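You operate a simulated robot arm through the tools that you are given. There is no shell and no other tool.

Carry out the task below with a simulated robot arm. There is one attempt and no reset: what you move stays moved.

Task
Pull dim and white down, clear the console, then recall the job card's scene and switch DARK off.
Fine: the scene shows on the target board; the other controls stay.

Only the result counts: the job must be done as asked and must still hold three seconds after the hand-in. Knocking over, shifting, dropping, spilling or breaking anything else fails it.

Robot
A 7-joint arm with a three-finger gripper, fixed in place. Base frame: the origin is at the foot of the arm, x ahead of it, y to its left, z up; the work surface is at about z = 0.84. Readings come in m, rad, newtons and seconds.
Its first joint turns from -2.897 to 2.897 rad. Payload 2.69 kg.
The TCP is the grasp point between the finger pads, 0.03 m short of the fingertips. In the tool frame z runs along the fingers and y along their closing line. The gripper opens to 0.128 m. The gripper's body begins 0.117 m behind the TCP.
Orientation is that of the tool frame in the base frame, as [roll, pitch, yaw] about the fixed x, y, z axes, in that order (R = Rz(yaw) Ry(pitch) Rx(roll)). With the fingers straight down and closing along the base's y, the tool's x points along the base's -x, its y along +y and its z along -z.

Tools
- The arm moves only by the tool move_arm. Its arguments are lists of equal length, an entry for each row: "xyz": the shift along the base's x, y, z in m, a list of three; "rotation": the turn, a rotation vector about the base's x, y, z in rad, a list of three; "fingers": the closure in counts, from 0 (fully open) to 255 (shut). In form: {"xyz": [[dx, dy, dz], ...], "rotation": [[ax, ay, az], ...], "fingers": [fingers, ...]}. A call has 1 to 20 rows; each row is the pose to reach, as a shift and turn from the pose commanded when the call began. A row lasts 0.2 s, in which the tool goes at most 0.05 m and 0.15 rad; a call with a longer step from one row to the next is refused whole, and so is a gripper value outside its range. Where a pose cannot be reached the arm comes as near as it can. A force on the tool above 40 N (or 10 N above the force at the start of the call, whichever is more), or a blocked arm, ends the call early, and 0.2 s more pass. The fingers move at their own pace and stop on an object; they squeeze with about 29 N. The grip force told is the motor's: it shows also when the fingers shut on nothing. Time passes only in rows, and 0.2 s behind the last, so rows that repeat a pose let the fingers close. The reply holds the time, the measured pose of the TCP, the force on the tool along the base axes, the opening and the grip force, in the units named above and with some noise, with the torque about the TCP (base axes, N m) and any sound that the robot's microphone picked up.
- Cameras (640 x 400 px; columns grow to the right, rows downward): "scene" is fixed at [0.403, -0.4979, 1.4065]; the picture's right is [0.94, -0.35, 0.00], its down [-0.20, -0.54, -0.82] and it looks along [0.29, 0.77, -0.57] (base axes); focal length 351 px, centre (320, 200). "wrist" rides on the gripper at [0.058, 0.054, -0.131] in the tool frame; the picture's right is [-0.68, 0.74, 0.00], its down [-0.62, -0.57, -0.55] and it looks along [-0.40, -0.37, 0.84] (tool axes); focal length 234 px, centre (320, 200). There is no depth. A picture from a camera that has moved, and an enlarged one, comes with that camera's place and axes in the base frame and with its lens. The place of the scene camera against the robot may be out by one fixed shift of up to 0.025 m in any direction.
- snapshot(camera): a new picture of that camera. No time passes.
- move_column(by): slides the trunk up (or, below 0, down) by that many m; the arm rides with it, the base frame stays. It gives what a move gives, with no picture.
- close_up(camera, box): a new picture of the part [left, top, right, bottom] of that camera's present view, enlarged. No time passes.
- job_done(): hands the job in; it is judged then, once.

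Places have to be worked out from the pictures, the camera data and where the tool is seen. Open the gripper and draw the arm clear of the work before you hand the job in, unless the task says otherwise.

The tools are called after ">>>" as a command line: name --argument value ..., lists and objects as JSON in quotes. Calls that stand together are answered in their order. move_arm: Moves the arm, as the interface text tells. Its arguments: {"type":"object","properties":{"xyz":{"type":"array","items":{"type":"array","items":{"type":"number"}}},"rotation":{"type":"array","items":{"type":"array","items":{"type":"number"}}},"fingers":{"type":"array","items":{"type":"number"}}},"required":["xyz","rotation","fingers"]} The other tools are called the same way: move_column (by) slides the trunk up or down; snapshot (camera) takes a picture; close_up (camera, box) takes an enlarged picture of a part of a camera's view; job_done () hands the job in.

At the start:

```text
t: 0.0
tcp_pos: [0.6578, 0.1625, 1.0555]
ee_rot: [-3.141, 0.001, -3.14]
force: [0.0, 0.5, -0.4]
ft_torque: [-0.02, -0.03, -0.02]
opening: 0.1281
grip_force: 0.0
trunk travel left (down, up): [-0.15, 0.2]
```

scene: 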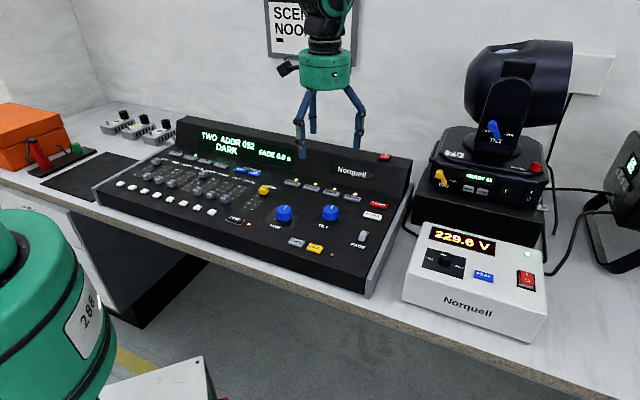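
wrist: 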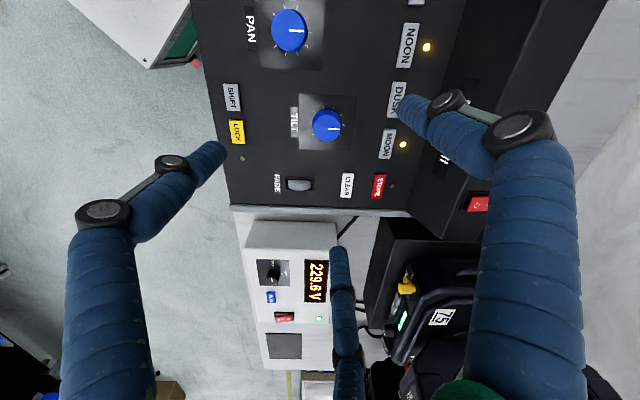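

I'll begin by enlarging parts of the scene to read the console, the job card and the boards.

>>> close_up --camera "scene" --box '[90, 110, 270, 240]'

>>> close_up --camera "scene" --box '[220, 130, 420, 270]'

>>> close_up --camera "scene" --box '[250, 0, 370, 75]'

>>> close_up --camera "scene" --box '[0, 80, 200, 210]'

>>> close_up --camera "scene" --box '[400, 20, 640, 340]'

>>> close_up --camera "wrist" --box '[200, 0, 500, 230]'

```text
3.08 times, centred on (180, 175) of scene
camera zoom: at [0.403, -0.4979, 1.4065], right [0.94, -0.35, 0.0], down [-0.2, -0.54, -0.82], along [0.29, 0.77, -0.57], focal length 1079 px, centre (751, 277)
```

zoom: 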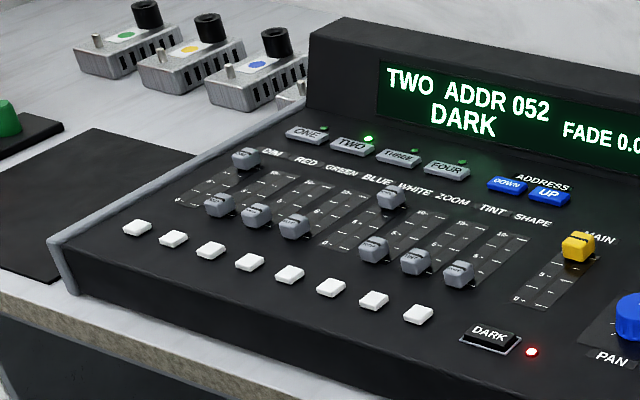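

```text
2.86 times, centred on (320, 200) of scene
camera zoom: at [0.403, -0.4979, 1.4065], right [0.94, -0.35, 0.0], down [-0.2, -0.54, -0.82], along [0.29, 0.77, -0.57], focal length 1002 px, centre (320, 200)
```

zoom: 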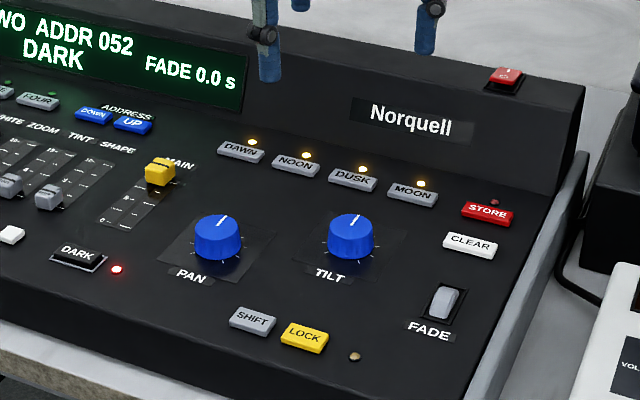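

```text
5.33 times, centred on (310, 38) of scene
camera zoom: at [0.403, -0.4979, 1.4065], right [0.94, -0.35, 0.0], down [-0.2, -0.54, -0.82], along [0.29, 0.77, -0.57], focal length 1870 px, centre (373, 1067)
```

zoom: 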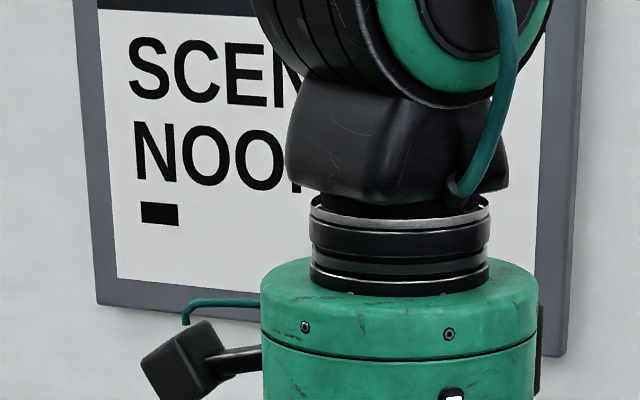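

```text
3.08 times, centred on (100, 145) of scene
camera zoom: at [0.403, -0.4979, 1.4065], right [0.94, -0.35, 0.0], down [-0.2, -0.54, -0.82], along [0.29, 0.77, -0.57], focal length 1079 px, centre (997, 369)
```

zoom: 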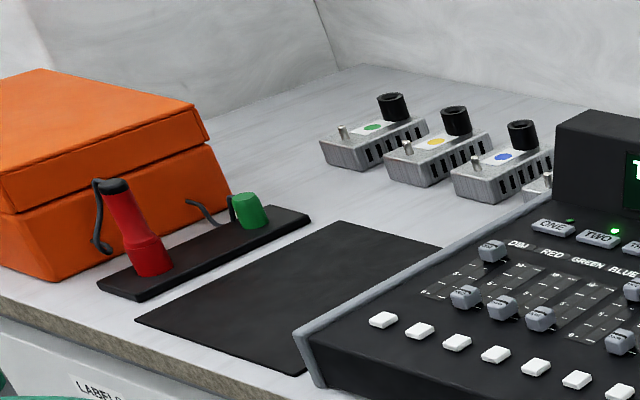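

```text
1.25 times, centred on (520, 180) of scene
camera zoom: at [0.403, -0.4979, 1.4065], right [0.94, -0.35, 0.0], down [-0.2, -0.54, -0.82], along [0.29, 0.77, -0.57], focal length 438 px, centre (70, 225)
```

zoom: 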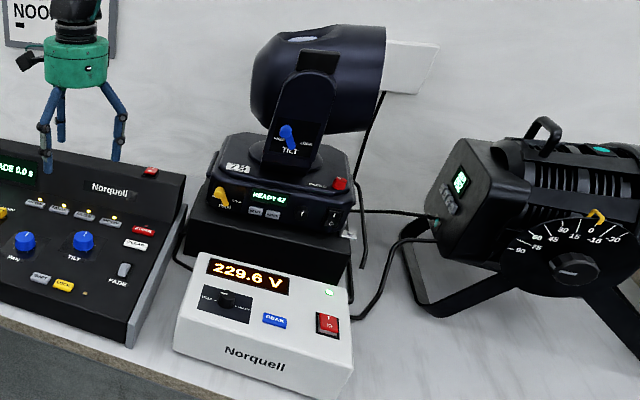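

```text
1.74 times, centred on (350, 115) of wrist
camera zoom: at [0.5995, 0.2167, 1.1871], right [0.68, 0.74, 0.0], down [0.62, -0.57, 0.55], along [0.4, -0.37, -0.84], focal length 407 px, centre (268, 348)
```

zoom: 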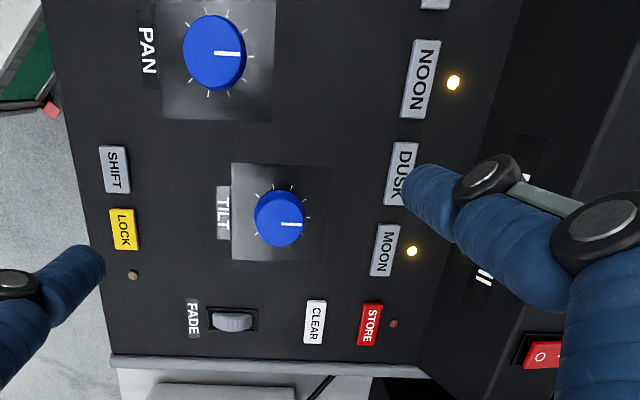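

The card reads "SCENE NOO…" but the arm hides part of it. I'll pull the hand back toward -x and up a little, closing the fingers so I can see what they look like when shut.

>>> move_arm --xyz '[[-0.04, 0, 0.02], [-0.08, 0, 0.04], [-0.12, 0, 0.05], [-0.16, 0, 0.05], [-0.2, 0, 0.05], [-0.24, 0, 0.05], [-0.24, 0, 0.05], [-0.24, 0, 0.05]]' --rotation '[[0, 0, 0], [0, 0, 0], [0, 0, 0], [0, 0, 0], [0, 0, 0], [0, 0, 0], [0, 0, 0], [0, 0, 0]]' --fingers '[255, 255, 255, 255, 255, 255, 255, 255]'

>>> snapshot --camera "scene"

>>> snapshot --camera "wrist"

>>> close_up --camera "scene" --box '[250, 0, 370, 75]'

>>> close_up --camera "scene" --box '[420, 100, 560, 220]'

```text
t: 1.8
tcp_pos: [0.4175, 0.1614, 1.1073]
ee_rot: [-3.141, -0.001, -3.141]
force: [0.4, 0.8, 0.4]
ft_torque: [-0.02, -0.01, 0.0]
opening: 0.0019
grip_force: 28.5
trunk travel left (down, up): [-0.15, 0.2]
```

```text
taken
```

scene: 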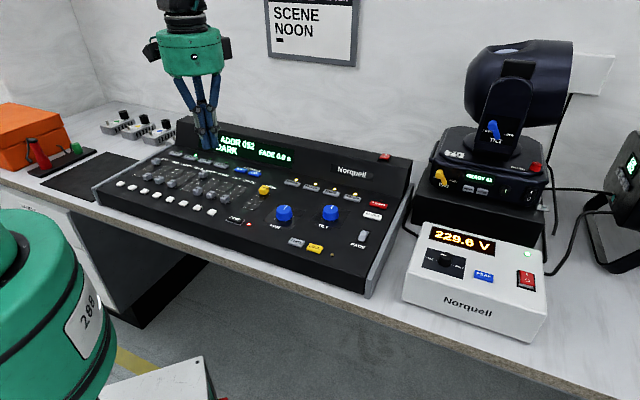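

```text
taken
camera wrist: at [0.3597, 0.2158, 1.2378], right [0.68, 0.74, 0.0], down [0.62, -0.57, 0.55], along [0.4, -0.37, -0.84], focal length 234 px, centre (320, 200)
```

wrist: 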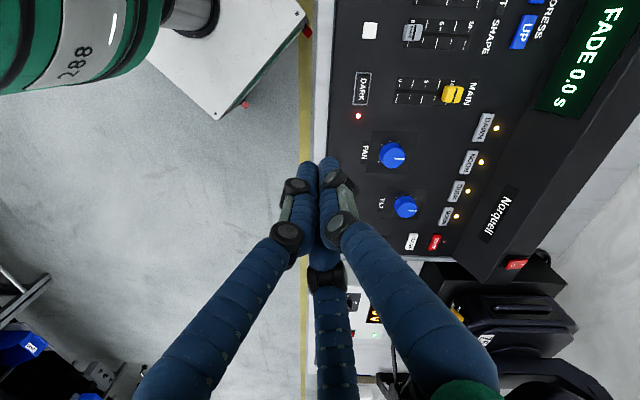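

```text
5.33 times, centred on (310, 38) of scene
camera zoom: at [0.403, -0.4979, 1.4065], right [0.94, -0.35, 0.0], down [-0.2, -0.54, -0.82], along [0.29, 0.77, -0.57], focal length 1870 px, centre (373, 1067)
```

zoom: 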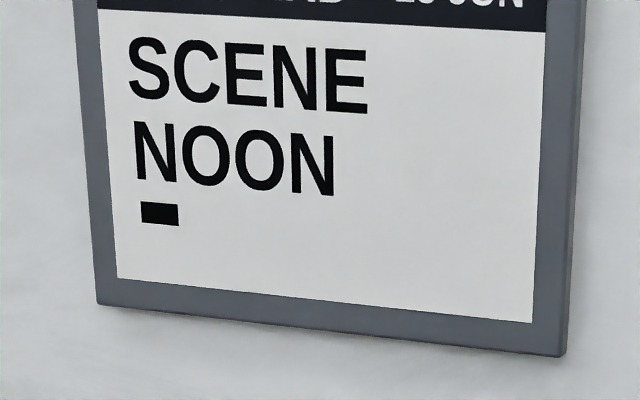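

```text
3.33 times, centred on (490, 160) of scene
camera zoom: at [0.403, -0.4979, 1.4065], right [0.94, -0.35, 0.0], down [-0.2, -0.54, -0.82], along [0.29, 0.77, -0.57], focal length 1168 px, centre (-247, 333)
```

zoom: 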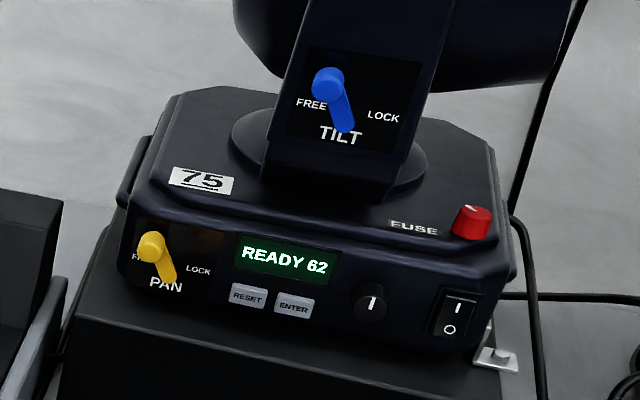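

The card says NOON. I'll look closely at the fingertips to calibrate the cameras, and at the rest of the bench and the board.

>>> close_up --camera "scene" --box '[160, 60, 256, 160]'

>>> close_up --camera "scene" --box '[540, 30, 640, 280]'

>>> close_up --camera "wrist" --box '[240, 120, 400, 280]'

>>> close_up --camera "wrist" --box '[330, 0, 640, 260]'

```text
4.00 times, centred on (208, 110) of scene
camera zoom: at [0.403, -0.4979, 1.4065], right [0.94, -0.35, 0.0], down [-0.2, -0.54, -0.82], along [0.29, 0.77, -0.57], focal length 1402 px, centre (768, 560)
```

zoom: 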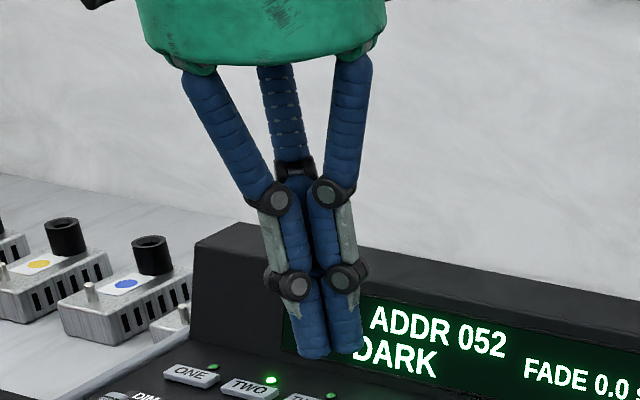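

```text
1.60 times, centred on (590, 155) of scene
camera zoom: at [0.403, -0.4979, 1.4065], right [0.94, -0.35, 0.0], down [-0.2, -0.54, -0.82], along [0.29, 0.77, -0.57], focal length 561 px, centre (-112, 272)
```

zoom: 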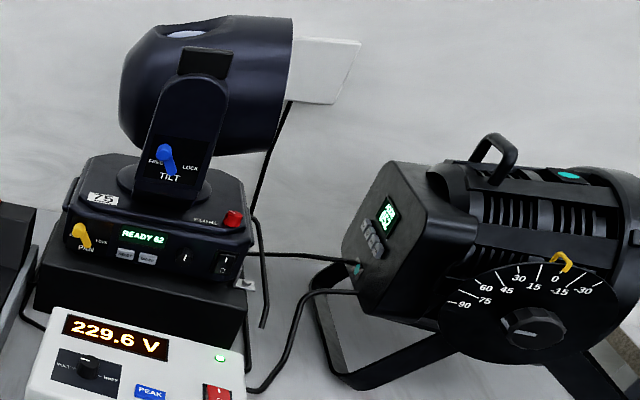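

```text
2.50 times, centred on (320, 200) of wrist
camera zoom: at [0.3597, 0.2158, 1.2378], right [0.68, 0.74, 0.0], down [0.62, -0.57, 0.55], along [0.4, -0.37, -0.84], focal length 585 px, centre (320, 200)
```

zoom: 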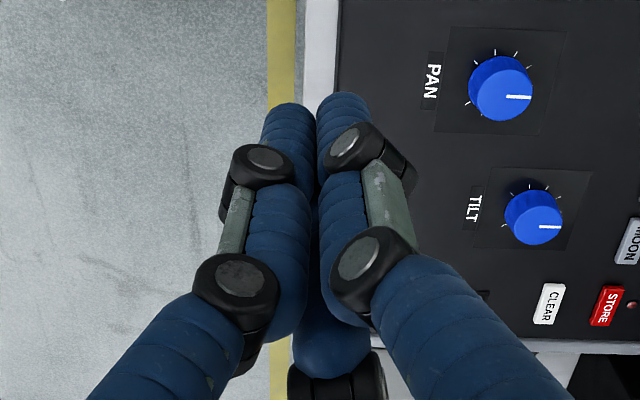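

```text
1.54 times, centred on (485, 130) of wrist
camera zoom: at [0.3597, 0.2158, 1.2378], right [0.68, 0.74, 0.0], down [0.62, -0.57, 0.55], along [0.4, -0.37, -0.84], focal length 360 px, centre (66, 308)
```

zoom: 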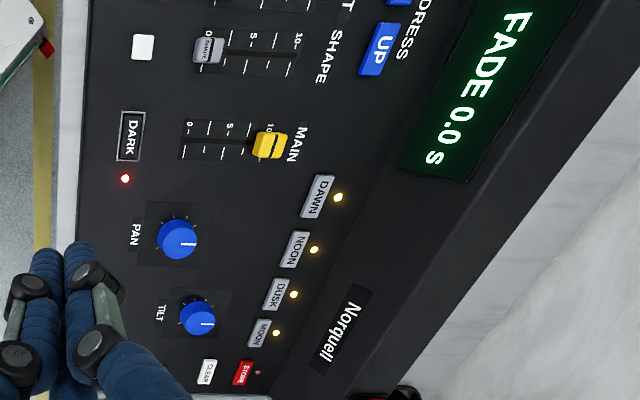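

From two wrist views I get the panel at z≈0.842, with the console turned about -45° (its row direction is ≈(0.707,-0.707)). Estimates: NOON (0.671,0.298), CLEAR (0.773,0.119), DARK (0.443,0.228). Next I'll move to where the wrist camera looks over the faders.

>>> move_arm --xyz '[[-0.02, 0.04, 0], [-0.04, 0.08, 0], [-0.06, 0.12, 0], [-0.08, 0.16, 0], [-0.1, 0.2, 0], [-0.12, 0.24, 0], [-0.14, 0.28, 0], [-0.16, 0.32, 0], [-0.18, 0.36, 0], [-0.18, 0.36, 0]]' --rotation '[[0, 0, 0], [0, 0, 0], [0, 0, 0], [0, 0, 0], [0, 0, 0], [0, 0, 0], [0, 0, 0], [0, 0, 0], [0, 0, 0], [0, 0, 0]]' --fingers '[255, 255, 255, 255, 255, 255, 255, 255, 255, 255]'

>>> snapshot --camera "wrist"

>>> close_up --camera "wrist" --box '[240, 0, 560, 200]'

>>> snapshot --camera "scene"

```text
t: 4.0
tcp_pos: [0.2371, 0.5206, 1.1082]
ee_rot: [-3.139, -0.001, 3.141]
force: [-0.6, 0.6, -0.6]
ft_torque: [-0.05, -0.03, -0.01]
opening: 0.0023
grip_force: 29.2
trunk travel left (down, up): [-0.15, 0.2]
```

```text
taken
camera wrist: at [0.1784, 0.5764, 1.2393], right [0.68, 0.73, 0.0], down [0.61, -0.57, 0.55], along [0.4, -0.37, -0.84], focal length 234 px, centre (320, 200)
```

wrist: 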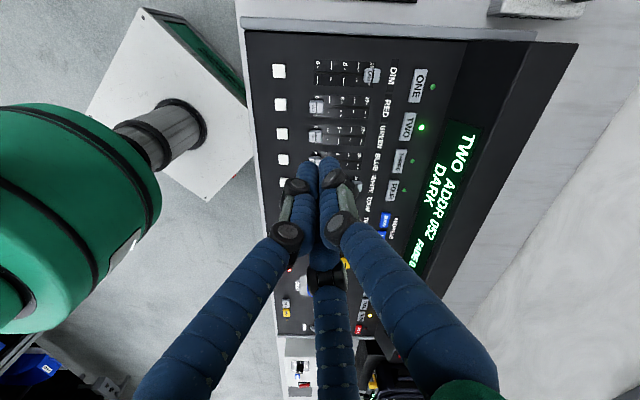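

```text
2.00 times, centred on (400, 100) of wrist
camera zoom: at [0.1784, 0.5764, 1.2393], right [0.68, 0.73, 0.0], down [0.61, -0.57, 0.55], along [0.4, -0.37, -0.84], focal length 468 px, centre (160, 400)
```

zoom: 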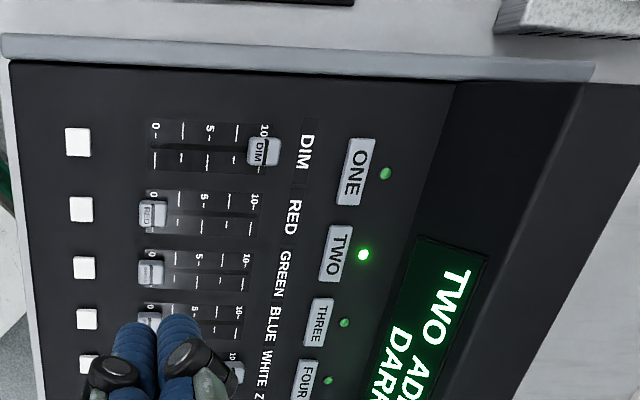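

```text
taken
```

scene: 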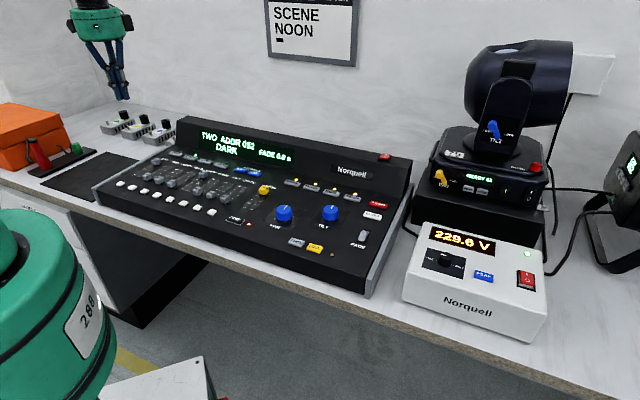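

Only DIM and WHITE are up; RED, GREEN, BLUE and the rest sit at 0. DIM's cap is at about (0.253,0.608), with a fader pitch of about 0.046 and travel of about 0.078 toward (-0.707,-0.707). I'll turn the hand -45° to line up with the console and hover behind the DIM cap.

>>> move_arm --xyz '[[0.006, 0.018, -0.01], [0.013, 0.037, -0.03], [0.02, 0.056, -0.05], [0.026, 0.075, -0.07], [0.033, 0.094, -0.09], [0.04, 0.112, -0.11], [0.04, 0.112, -0.128], [0.04, 0.112, -0.128]]' --rotation '[[0, 0, -0.131], [0, 0, -0.262], [0, 0, -0.393], [0, 0, -0.524], [0, 0, -0.655], [0, 0, -0.785], [0, 0, -0.785], [0, 0, -0.785]]' --fingers '[255, 255, 255, 255, 255, 255, 255, 255]'

>>> snapshot --camera "wrist"

>>> close_up --camera "wrist" --box '[240, 100, 480, 250]'

>>> close_up --camera "scene" --box '[110, 90, 230, 210]'

```text
t: 5.8
tcp_pos: [0.2771, 0.6355, 0.976]
ee_rot: [-3.141, -0.001, 2.358]
force: [0.5, 0.9, 0.1]
ft_torque: [-0.01, 0.01, 0.07]
opening: 0.0021
grip_force: 29.0
trunk travel left (down, up): [-0.15, 0.2]
```

```text
taken
camera wrist: at [0.2734, 0.715, 1.1074], right [1.0, 0.04, 0.0], down [0.04, -0.84, 0.55], along [0.02, -0.55, -0.84], focal length 234 px, centre (320, 200)
```

wrist: 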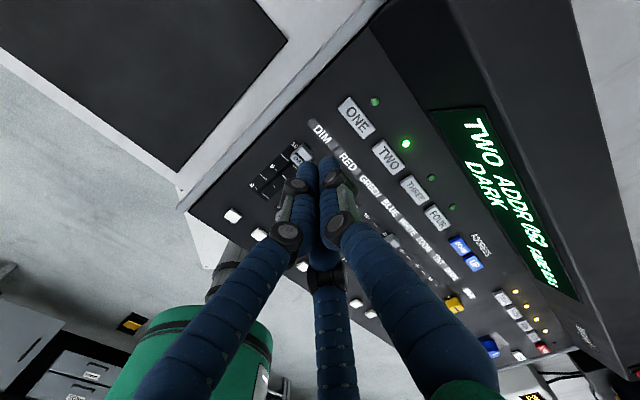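

```text
2.67 times, centred on (360, 175) of wrist
camera zoom: at [0.2734, 0.715, 1.1074], right [1.0, 0.04, 0.0], down [0.04, -0.84, 0.55], along [0.02, -0.55, -0.84], focal length 624 px, centre (213, 267)
```

zoom: 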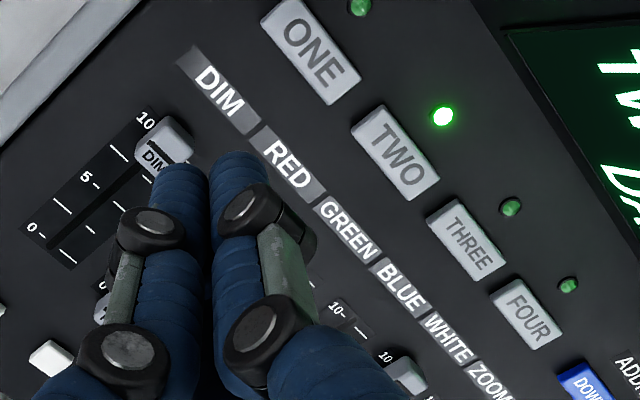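

```text
3.33 times, centred on (170, 150) of scene
camera zoom: at [0.403, -0.4979, 1.4065], right [0.94, -0.35, 0.0], down [-0.2, -0.54, -0.82], along [0.29, 0.77, -0.57], focal length 1168 px, centre (820, 367)
```

zoom: 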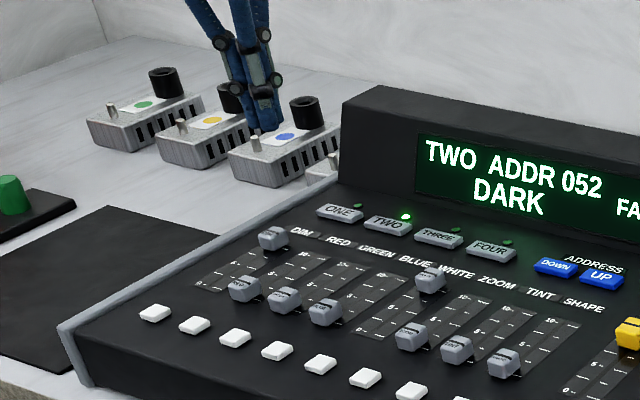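

Triangulating puts the DIM cap's top at (0.255,0.609,0.849) and the panel at z≈0.84. The tool is at (0.277,0.636), just behind the cap, so I'll lower it there until the tips are about 5 mm above the panel.

>>> move_arm --xyz '[[0, 0, -0.03], [0, 0, -0.06], [0, 0, -0.08], [0, 0, -0.09], [0, 0, -0.096], [0, 0, -0.1]]' --rotation '[[0, 0, 0], [0, 0, 0], [0, 0, 0], [0, 0, 0], [0, 0, 0], [0, 0, 0]]' --fingers '[255, 255, 255, 255, 255, 255]'

>>> close_up --camera "wrist" --box '[240, 100, 480, 250]'

>>> close_up --camera "scene" --box '[130, 110, 220, 200]'

```text
t: 7.2
tcp_pos: [0.2789, 0.6336, 0.8768]
ee_rot: [-3.141, -0.001, 2.355]
force: [-0.1, -0.2, -0.2]
ft_torque: [-0.02, 0.02, -0.02]
opening: 0.0022
grip_force: 29.3
trunk travel left (down, up): [-0.15, 0.2]
```

```text
2.67 times, centred on (360, 175) of wrist
camera zoom: at [0.2745, 0.7139, 1.0087], right [1.0, 0.04, 0.0], down [0.04, -0.84, 0.55], along [0.02, -0.55, -0.84], focal length 624 px, centre (213, 267)
```

zoom: 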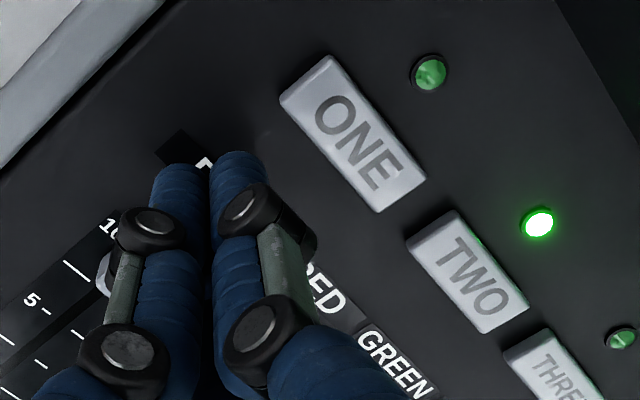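

```text
4.44 times, centred on (175, 155) of scene
camera zoom: at [0.403, -0.4979, 1.4065], right [0.94, -0.35, 0.0], down [-0.2, -0.54, -0.82], along [0.29, 0.77, -0.57], focal length 1558 px, centre (964, 400)
```

zoom: 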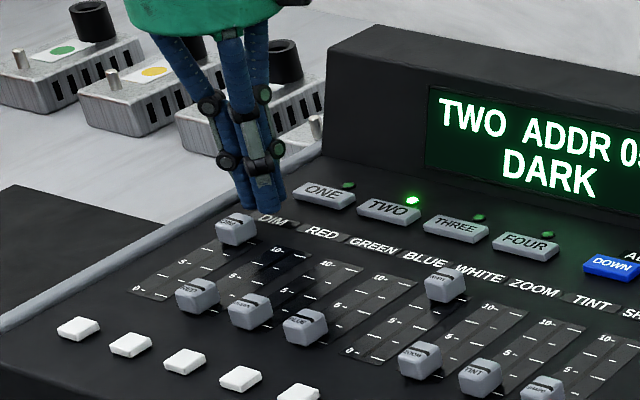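

The tips sit just behind the DIM cap with no contact. I'll lower 2 mm and drag toward the operator along (-0.707,-0.707).

>>> move_arm --xyz '[[0, 0, -0.002], [-0.004, -0.004, -0.002], [-0.009, -0.009, -0.002], [-0.014, -0.014, -0.002], [-0.019, -0.019, -0.002], [-0.024, -0.024, -0.002], [-0.029, -0.029, -0.002], [-0.034, -0.034, -0.002], [-0.039, -0.039, -0.002], [-0.044, -0.044, -0.002], [-0.048, -0.048, -0.002]]' --rotation '[[0, 0, 0], [0, 0, 0], [0, 0, 0], [0, 0, 0], [0, 0, 0], [0, 0, 0], [0, 0, 0], [0, 0, 0], [0, 0, 0], [0, 0, 0], [0, 0, 0]]' --fingers '[255, 255, 255, 255, 255, 255, 255, 255, 255, 255, 255]'

>>> close_up --camera "wrist" --box '[240, 100, 480, 250]'

>>> close_up --camera "scene" --box '[130, 110, 220, 200]'

```text
t: 9.6
tcp_pos: [0.231, 0.5858, 0.8752]
ee_rot: [-3.14, 0.0, 2.359]
force: [-1.1, 0.7, -0.2]
ft_torque: [-0.03, -0.03, -0.01]
opening: 0.0021
grip_force: 28.9
trunk travel left (down, up): [-0.15, 0.2]
```

```text
2.67 times, centred on (360, 175) of wrist
camera zoom: at [0.2271, 0.6664, 1.0066], right [1.0, 0.04, 0.0], down [0.04, -0.84, 0.55], along [0.02, -0.55, -0.84], focal length 624 px, centre (213, 267)
```

zoom: 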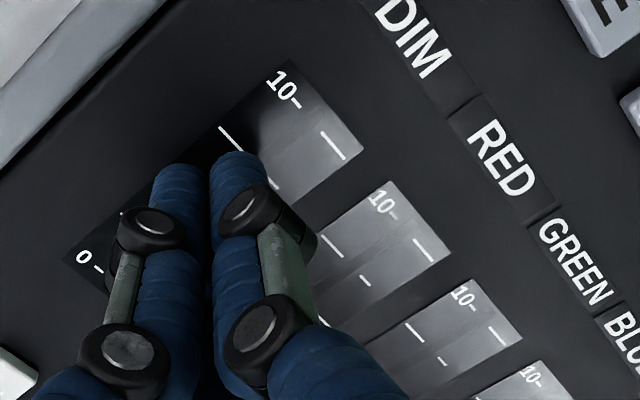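

```text
4.44 times, centred on (175, 155) of scene
camera zoom: at [0.403, -0.4979, 1.4065], right [0.94, -0.35, 0.0], down [-0.2, -0.54, -0.82], along [0.29, 0.77, -0.57], focal length 1558 px, centre (964, 400)
```

zoom: 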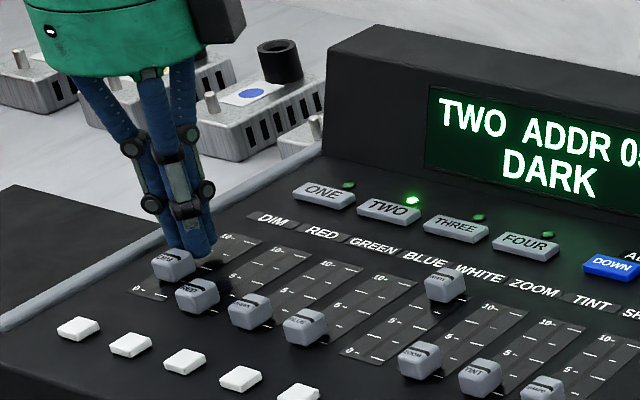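

DIM is following, with about 2.3 cm of travel left. I'll continue in small steps.

>>> move_arm --xyz '[[-0.004, -0.004, 0], [-0.008, -0.008, 0], [-0.011, -0.011, 0], [-0.013, -0.013, 0], [-0.0145, -0.0145, 0], [-0.0155, -0.0155, 0]]' --rotation '[[0, 0, 0], [0, 0, 0], [0, 0, 0], [0, 0, 0], [0, 0, 0], [0, 0, 0]]' --fingers '[255, 255, 255, 255, 255, 255]'

>>> close_up --camera "scene" --box '[130, 110, 220, 200]'

```text
t: 11.0
tcp_pos: [0.2142, 0.5713, 0.8763]
ee_rot: [3.141, 0.0, 2.356]
force: [0.4, -0.4, 0.4]
ft_torque: [0.01, -0.01, -0.03]
opening: 0.0023
grip_force: 28.9
trunk travel left (down, up): [-0.15, 0.2]
```

```text
4.44 times, centred on (175, 155) of scene
camera zoom: at [0.403, -0.4979, 1.4065], right [0.94, -0.35, 0.0], down [-0.2, -0.54, -0.82], along [0.29, 0.77, -0.57], focal length 1558 px, centre (964, 400)
```

zoom: 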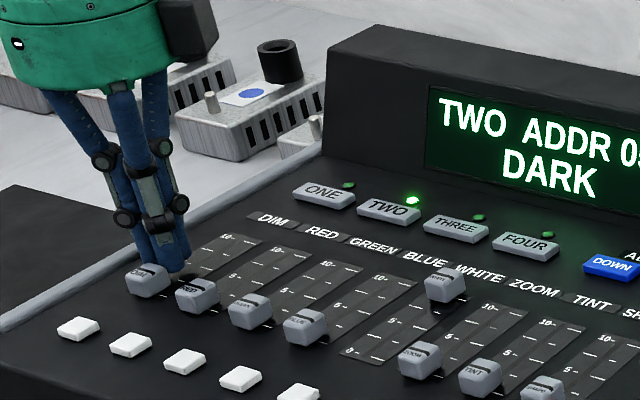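

DIM is nearly level with the other caps. A few tiny steps more should show the end stop.

>>> move_arm --xyz '[[-0.001, -0.001, 0], [-0.002, -0.002, 0]]' --rotation '[[0, 0, 0], [0, 0, 0]]' --fingers '[255, 255]'

>>> close_up --camera "scene" --box '[130, 140, 200, 200]'

```text
t: 11.6
tcp_pos: [0.2131, 0.5689, 0.8741]
ee_rot: [3.141, 0.0, 2.354]
force: [1.4, 1.9, 1.8]
ft_torque: [0.03, -0.03, 0.01]
opening: 0.0022
grip_force: 29.4
trunk travel left (down, up): [-0.15, 0.2]
```

```text
6.67 times, centred on (165, 170) of scene
camera zoom: at [0.403, -0.4979, 1.4065], right [0.94, -0.35, 0.0], down [-0.2, -0.54, -0.82], along [0.29, 0.77, -0.57], focal length 2337 px, centre (1353, 400)
```

zoom: 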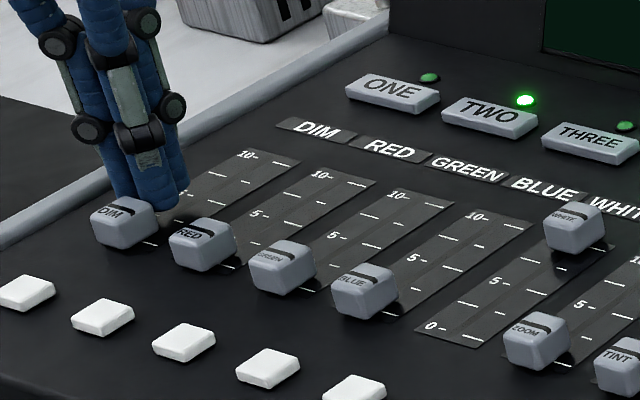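

>>> move_arm --xyz '[[-0.001, -0.001, 0], [-0.002, -0.002, 0], [-0.002, -0.002, 0]]' --rotation '[[0, 0, 0], [0, 0, 0], [0, 0, 0]]' --fingers '[255, 255, 255]'

>>> close_up --camera "scene" --box '[130, 140, 200, 200]'

```text
t: 12.4
tcp_pos: [0.2113, 0.5681, 0.8759]
ee_rot: [3.141, 0.001, 2.356]
force: [8.5, 4.1, 1.4]
ft_torque: [0.1, -0.19, 0.12]
opening: 0.0023
grip_force: 28.9
trunk travel left (down, up): [-0.15, 0.2]
```

```text
6.67 times, centred on (165, 170) of scene
camera zoom: at [0.403, -0.4979, 1.4065], right [0.94, -0.35, 0.0], down [-0.2, -0.54, -0.82], along [0.29, 0.77, -0.57], focal length 2337 px, centre (1353, 400)
```

zoom: 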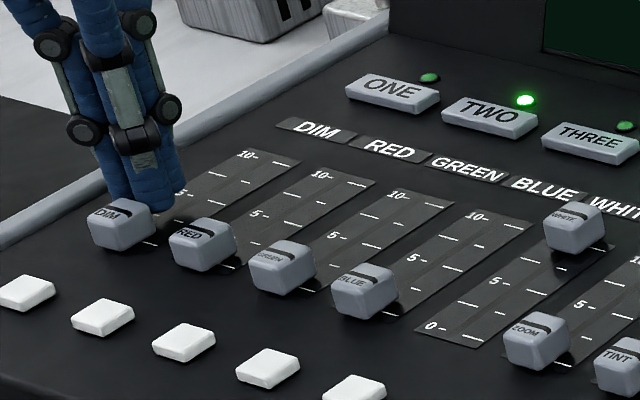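

The force rose to about 9 N, so DIM is at its stop and lined up with the others. I'll back off, lift, cross to behind the WHITE cap (s≈-0.064, r≈0.647, i.e. (0.412,0.503)) and look before lowering.

>>> move_arm --xyz '[[0.006, 0.006, 0], [0.008, 0.008, 0.03], [0.01, 0.01, 0.065], [0.04, 0.0, 0.07], [0.08, -0.02, 0.07], [0.12, -0.035, 0.07], [0.16, -0.05, 0.07], [0.2019, -0.0642, 0.07], [0.2019, -0.0642, 0.07]]' --rotation '[[0, 0, 0], [0, 0, 0], [0, 0, 0], [0, 0, 0], [0, 0, 0], [0, 0, 0], [0, 0, 0], [0, 0, 0], [0, 0, 0]]' --fingers '[255, 255, 255, 255, 255, 255, 255, 255, 255]'

>>> close_up --camera "wrist" --box '[240, 100, 480, 250]'

>>> close_up --camera "scene" --box '[110, 110, 270, 230]'

```text
t: 14.4
tcp_pos: [0.4146, 0.4997, 0.9486]
ee_rot: [-3.14, -0.001, 2.355]
force: [0.3, -0.1, -0.5]
ft_torque: [0.03, 0.06, 0.03]
opening: 0.0021
grip_force: 29.3
trunk travel left (down, up): [-0.15, 0.2]
```

```text
2.67 times, centred on (360, 175) of wrist
camera zoom: at [0.4099, 0.5801, 1.0797], right [1.0, 0.04, 0.0], down [0.04, -0.84, 0.55], along [0.02, -0.55, -0.84], focal length 624 px, centre (213, 267)
```

zoom: 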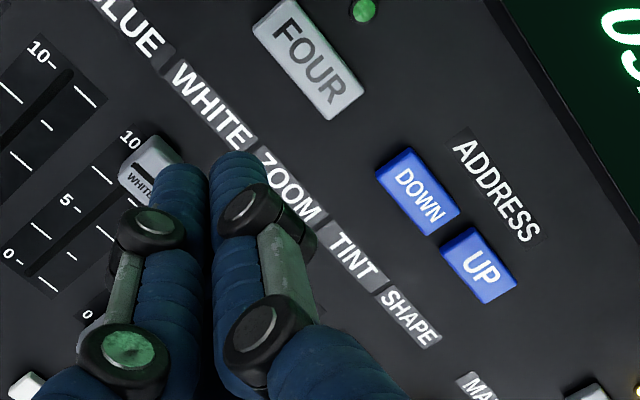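

```text
3.33 times, centred on (190, 170) of scene
camera zoom: at [0.403, -0.4979, 1.4065], right [0.94, -0.35, 0.0], down [-0.2, -0.54, -0.82], along [0.29, 0.77, -0.57], focal length 1168 px, centre (753, 300)
```

zoom: 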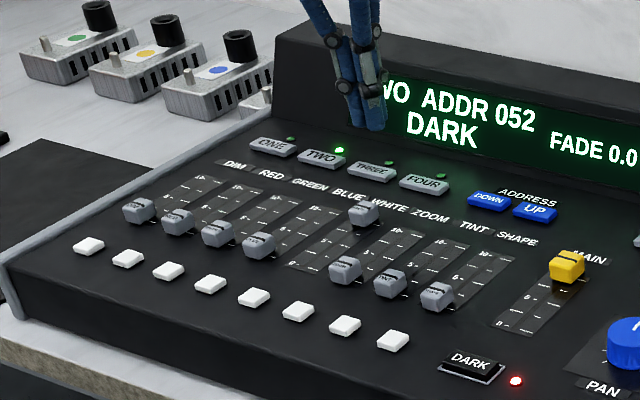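

The cap labelled WHITE is at (0.3895,0.476), and the tool is directly behind it. I'll lower to z=0.875 and drag it down to just short of the expected stop.

>>> move_arm --xyz '[[0, 0, -0.035], [0, 0, -0.06], [0, 0, -0.0725], [-0.004, -0.004, -0.0725], [-0.009, -0.009, -0.0725], [-0.014, -0.014, -0.0725], [-0.019, -0.019, -0.0725], [-0.024, -0.024, -0.0725], [-0.029, -0.029, -0.0725], [-0.034, -0.034, -0.0725], [-0.039, -0.039, -0.0725], [-0.044, -0.044, -0.0725], [-0.049, -0.049, -0.0725], [-0.054, -0.054, -0.0725], [-0.058, -0.058, -0.0725], [-0.06, -0.06, -0.0725]]' --rotation '[[0, 0, 0], [0, 0, 0], [0, 0, 0], [0, 0, 0], [0, 0, 0], [0, 0, 0], [0, 0, 0], [0, 0, 0], [0, 0, 0], [0, 0, 0], [0, 0, 0], [0, 0, 0], [0, 0, 0], [0, 0, 0], [0, 0, 0], [0, 0, 0]]' --fingers '[255, 255, 255, 255, 255, 255, 255, 255, 255, 255, 255, 255, 255, 255, 255, 255]'

>>> close_up --camera "scene" --box '[130, 130, 250, 220]'

```text
t: 17.8
tcp_pos: [0.351, 0.4429, 0.8738]
ee_rot: [-3.141, 0.001, 2.356]
force: [0.1, -0.2, 0.2]
ft_torque: [-0.02, -0.02, 0.01]
opening: 0.0022
grip_force: 29.1
trunk travel left (down, up): [-0.15, 0.2]
```

```text
4.44 times, centred on (190, 175) of scene
camera zoom: at [0.403, -0.4979, 1.4065], right [0.94, -0.35, 0.0], down [-0.2, -0.54, -0.82], along [0.29, 0.77, -0.57], focal length 1558 px, centre (898, 311)
```

zoom: 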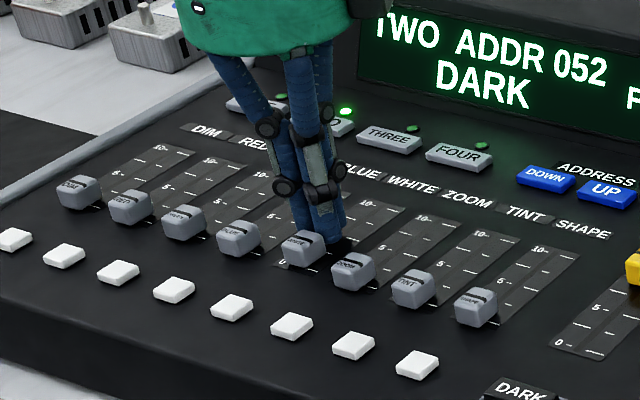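

About 9 mm remains to WHITE's stop (tool r≈0.551). I'll go on gently.

>>> move_arm --xyz '[[-0.002, -0.002, 0], [-0.004, -0.004, 0], [-0.006, -0.006, 0], [-0.0075, -0.0075, 0], [-0.0085, -0.0085, 0], [-0.0085, -0.0085, 0]]' --rotation '[[0, 0, 0], [0, 0, 0], [0, 0, 0], [0, 0, 0], [0, 0, 0], [0, 0, 0]]' --fingers '[255, 255, 255, 255, 255, 255]'

>>> close_up --camera "scene" --box '[130, 130, 250, 220]'

```text
t: 19.2
tcp_pos: [0.3449, 0.4352, 0.8724]
ee_rot: [3.14, 0.001, 2.356]
force: [2.5, 5.4, 4.0]
ft_torque: [0.08, -0.01, 0.01]
opening: 0.0022
grip_force: 29.0
trunk travel left (down, up): [-0.15, 0.2]
```

```text
4.44 times, centred on (190, 175) of scene
camera zoom: at [0.403, -0.4979, 1.4065], right [0.94, -0.35, 0.0], down [-0.2, -0.54, -0.82], along [0.29, 0.77, -0.57], focal length 1558 px, centre (898, 311)
```

zoom: 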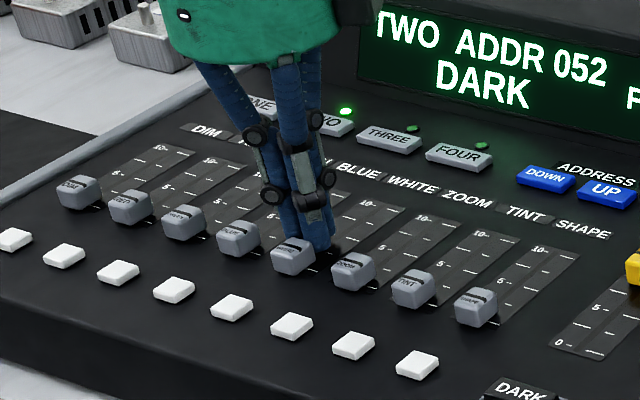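

>>> move_arm --xyz '[[-0.001, -0.001, 0], [-0.0018, -0.0018, 0], [-0.0018, -0.0018, 0]]' --rotation '[[0, 0, 0], [0, 0, 0], [0, 0, 0]]' --fingers '[255, 255, 255]'

>>> close_up --camera "scene" --box '[130, 130, 250, 220]'

```text
t: 20.0
tcp_pos: [0.3416, 0.4326, 0.8725]
ee_rot: [3.14, 0.0, 2.357]
force: [14.5, 7.2, 1.4]
ft_torque: [0.08, -0.3, 0.17]
opening: 0.002
grip_force: 29.1
trunk travel left (down, up): [-0.15, 0.2]
```

```text
4.44 times, centred on (190, 175) of scene
camera zoom: at [0.403, -0.4979, 1.4065], right [0.94, -0.35, 0.0], down [-0.2, -0.54, -0.82], along [0.29, 0.77, -0.57], focal length 1558 px, centre (898, 311)
```

zoom: 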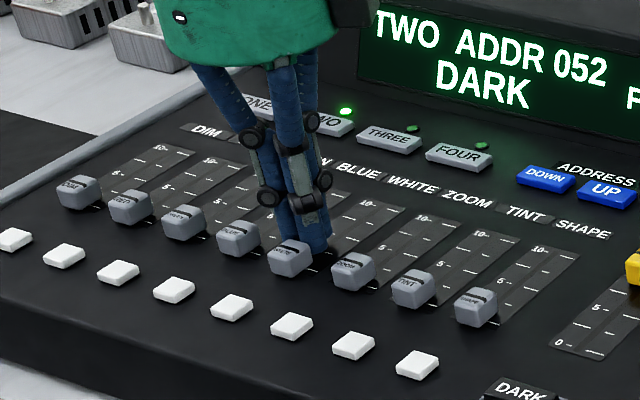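

WHITE is at its stop (about 16 N, with the cap level with its row). I'll back off, lift and travel to hover over CLEAR at about (0.773,0.119).

>>> move_arm --xyz '[[0.006, 0.006, 0], [0.008, 0.008, 0.03], [0.01, 0.01, 0.07], [0.03, -0.01, 0.1], [0.065, -0.04, 0.1], [0.1, -0.067, 0.1], [0.14, -0.096, 0.1], [0.18, -0.125, 0.1], [0.22, -0.154, 0.1], [0.26, -0.183, 0.1], [0.3, -0.212, 0.1], [0.34, -0.241, 0.1], [0.38, -0.271, 0.1], [0.41, -0.298, 0.1], [0.431, -0.3135, 0.1], [0.431, -0.3135, 0.1]]' --rotation '[[0, 0, 0], [0, 0, 0], [0, 0, 0], [0, 0, 0], [0, 0, 0], [0, 0, 0], [0, 0, 0], [0, 0, 0], [0, 0, 0], [0, 0, 0], [0, 0, 0], [0, 0, 0], [0, 0, 0], [0, 0, 0], [0, 0, 0], [0, 0, 0]]' --fingers '[255, 255, 255, 255, 255, 255, 255, 255, 255, 255, 255, 255, 255, 255, 255, 255]'

>>> close_up --camera "wrist" --box '[200, 60, 520, 260]'

>>> close_up --camera "scene" --box '[290, 130, 430, 270]'

>>> close_up --camera "scene" --box '[90, 110, 270, 240]'

```text
t: 23.4
tcp_pos: [0.7774, 0.1171, 0.9746]
ee_rot: [-3.141, -0.001, 2.356]
force: [0.6, -1.0, -0.2]
ft_torque: [0.01, 0.04, -0.03]
opening: 0.0023
grip_force: 29.1
trunk travel left (down, up): [-0.15, 0.2]
```

```text
2.00 times, centred on (360, 160) of wrist
camera zoom: at [0.7737, 0.1974, 1.1071], right [1.0, 0.04, 0.0], down [0.04, -0.84, 0.55], along [0.02, -0.55, -0.84], focal length 468 px, centre (240, 280)
```

zoom: 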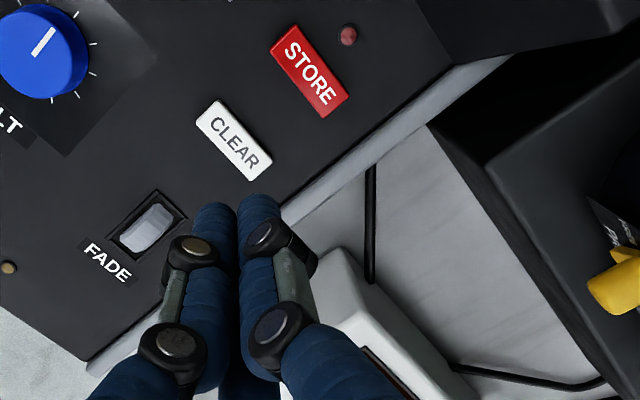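

```text
2.86 times, centred on (360, 200) of scene
camera zoom: at [0.403, -0.4979, 1.4065], right [0.94, -0.35, 0.0], down [-0.2, -0.54, -0.82], along [0.29, 0.77, -0.57], focal length 1002 px, centre (206, 200)
```

zoom: 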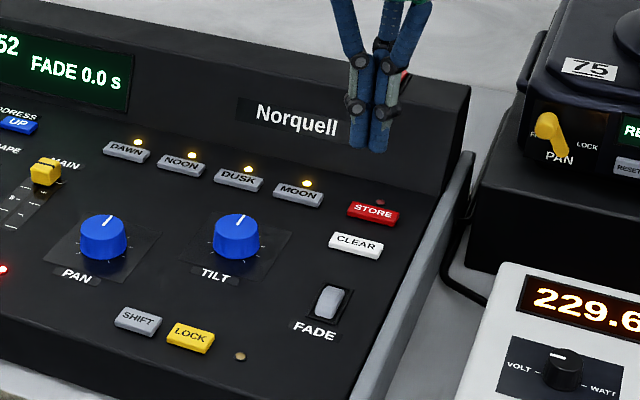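

```text
3.08 times, centred on (180, 175) of scene
camera zoom: at [0.403, -0.4979, 1.4065], right [0.94, -0.35, 0.0], down [-0.2, -0.54, -0.82], along [0.29, 0.77, -0.57], focal length 1079 px, centre (751, 277)
```

zoom: 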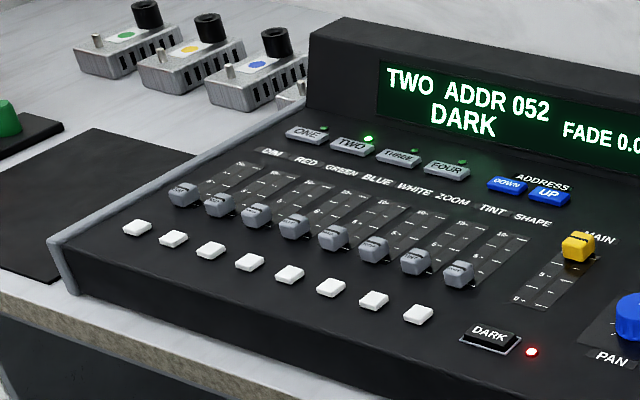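

All eight caps are level at 0. CLEAR is measured again at (0.773,0.120), so I'll correct by (-4,+3) mm and lower to just above it.

>>> move_arm --xyz '[[-0.0042, 0.003, -0.03], [-0.0042, 0.003, -0.06], [-0.0042, 0.003, -0.08], [-0.0042, 0.003, -0.088], [-0.0042, 0.003, -0.088]]' --rotation '[[0, 0, 0], [0, 0, 0], [0, 0, 0], [0, 0, 0], [0, 0, 0]]' --fingers '[255, 255, 255, 255, 255]'

>>> close_up --camera "wrist" --box '[200, 60, 520, 260]'

>>> close_up --camera "scene" --box '[320, 150, 420, 250]'

```text
t: 24.6
tcp_pos: [0.7704, 0.1204, 0.8871]
ee_rot: [3.141, 0.001, 2.357]
force: [0.3, 0.0, -0.3]
ft_torque: [-0.02, 0.04, -0.02]
opening: 0.0021
grip_force: 29.3
trunk travel left (down, up): [-0.15, 0.2]
```

```text
2.00 times, centred on (360, 160) of wrist
camera zoom: at [0.767, 0.2003, 1.0185], right [1.0, 0.04, 0.0], down [0.04, -0.84, 0.55], along [0.02, -0.55, -0.84], focal length 468 px, centre (240, 280)
```

zoom: 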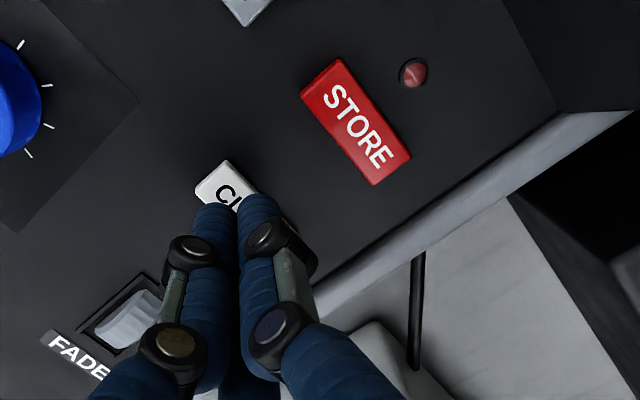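

```text
4.00 times, centred on (370, 200) of scene
camera zoom: at [0.403, -0.4979, 1.4065], right [0.94, -0.35, 0.0], down [-0.2, -0.54, -0.82], along [0.29, 0.77, -0.57], focal length 1402 px, centre (120, 200)
```

zoom: 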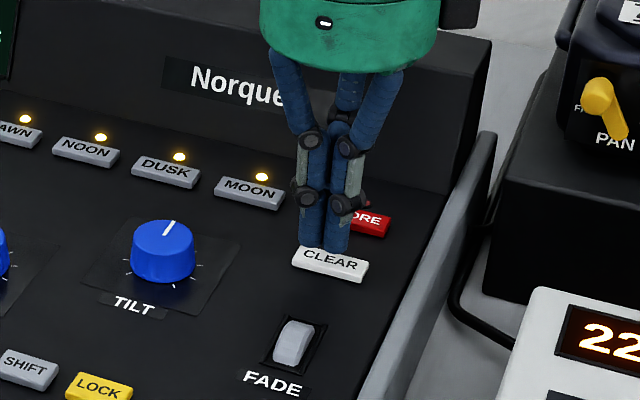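

The tips are centred above CLEAR. I'll press down slowly.

>>> move_arm --xyz '[[0.001, 0, -0.003], [0.001, 0, -0.006], [0.001, 0, -0.008], [0.001, 0, -0.01], [0.001, 0, -0.012]]' --rotation '[[0, 0, 0], [0, 0, 0], [0, 0, 0], [0, 0, 0], [0, 0, 0]]' --fingers '[255, 255, 255, 255, 255]'

>>> snapshot --camera "scene"

>>> close_up --camera "scene" --box '[320, 150, 420, 250]'

```text
t: 25.8
tcp_pos: [0.7694, 0.1211, 0.8721]
ee_rot: [-3.141, 0.001, 2.358]
force: [0.2, 0.1, 0.4]
ft_torque: [-0.01, -0.04, -0.01]
opening: 0.0022
grip_force: 29.3
trunk travel left (down, up): [-0.15, 0.2]
```

```text
taken
```

scene: 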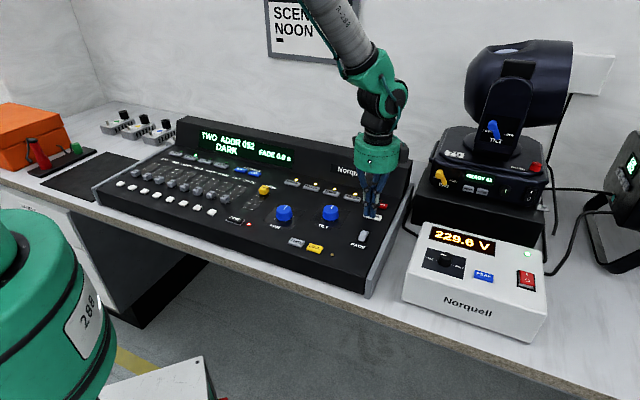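

```text
4.00 times, centred on (370, 200) of scene
camera zoom: at [0.403, -0.4979, 1.4065], right [0.94, -0.35, 0.0], down [-0.2, -0.54, -0.82], along [0.29, 0.77, -0.57], focal length 1402 px, centre (120, 200)
```

zoom: 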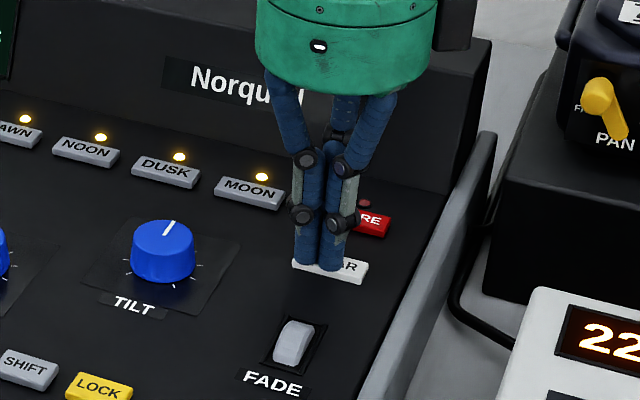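

No contact yet with the tips at z≈0.842, and I'm a few mm left of the button's centre. I'll shift right and keep lowering in 1.5 mm steps.

>>> move_arm --xyz '[[0.0035, -0.0035, 0], [0.0035, -0.0035, -0.0015], [0.0035, -0.0035, -0.003], [0.0035, -0.0035, -0.0045]]' --rotation '[[0, 0, 0], [0, 0, 0], [0, 0, 0], [0, 0, 0]]' --fingers '[255, 255, 255, 255]'

>>> close_up --camera "scene" --box '[190, 120, 420, 260]'

```text
t: 26.8
tcp_pos: [0.7739, 0.1184, 0.8712]
ee_rot: [-3.141, 0.001, 2.356]
force: [-2.7, -2.3, 9.6]
ft_torque: [-0.06, 0.08, -0.01]
opening: 0.0059
grip_force: 31.8
trunk travel left (down, up): [-0.15, 0.2]
heard: click
```

```text
2.78 times, centred on (305, 190) of scene
camera zoom: at [0.403, -0.4979, 1.4065], right [0.94, -0.35, 0.0], down [-0.2, -0.54, -0.82], along [0.29, 0.77, -0.57], focal length 976 px, centre (362, 228)
```

zoom: 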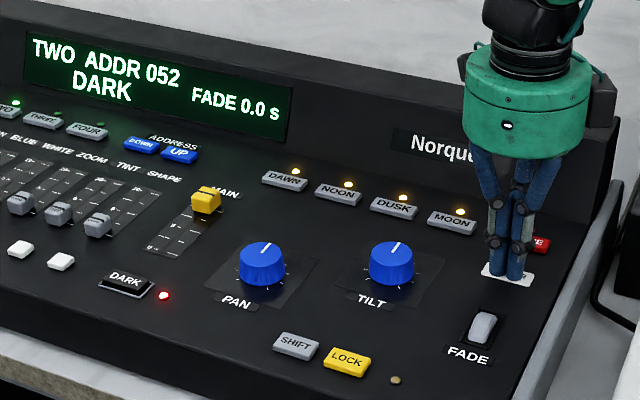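

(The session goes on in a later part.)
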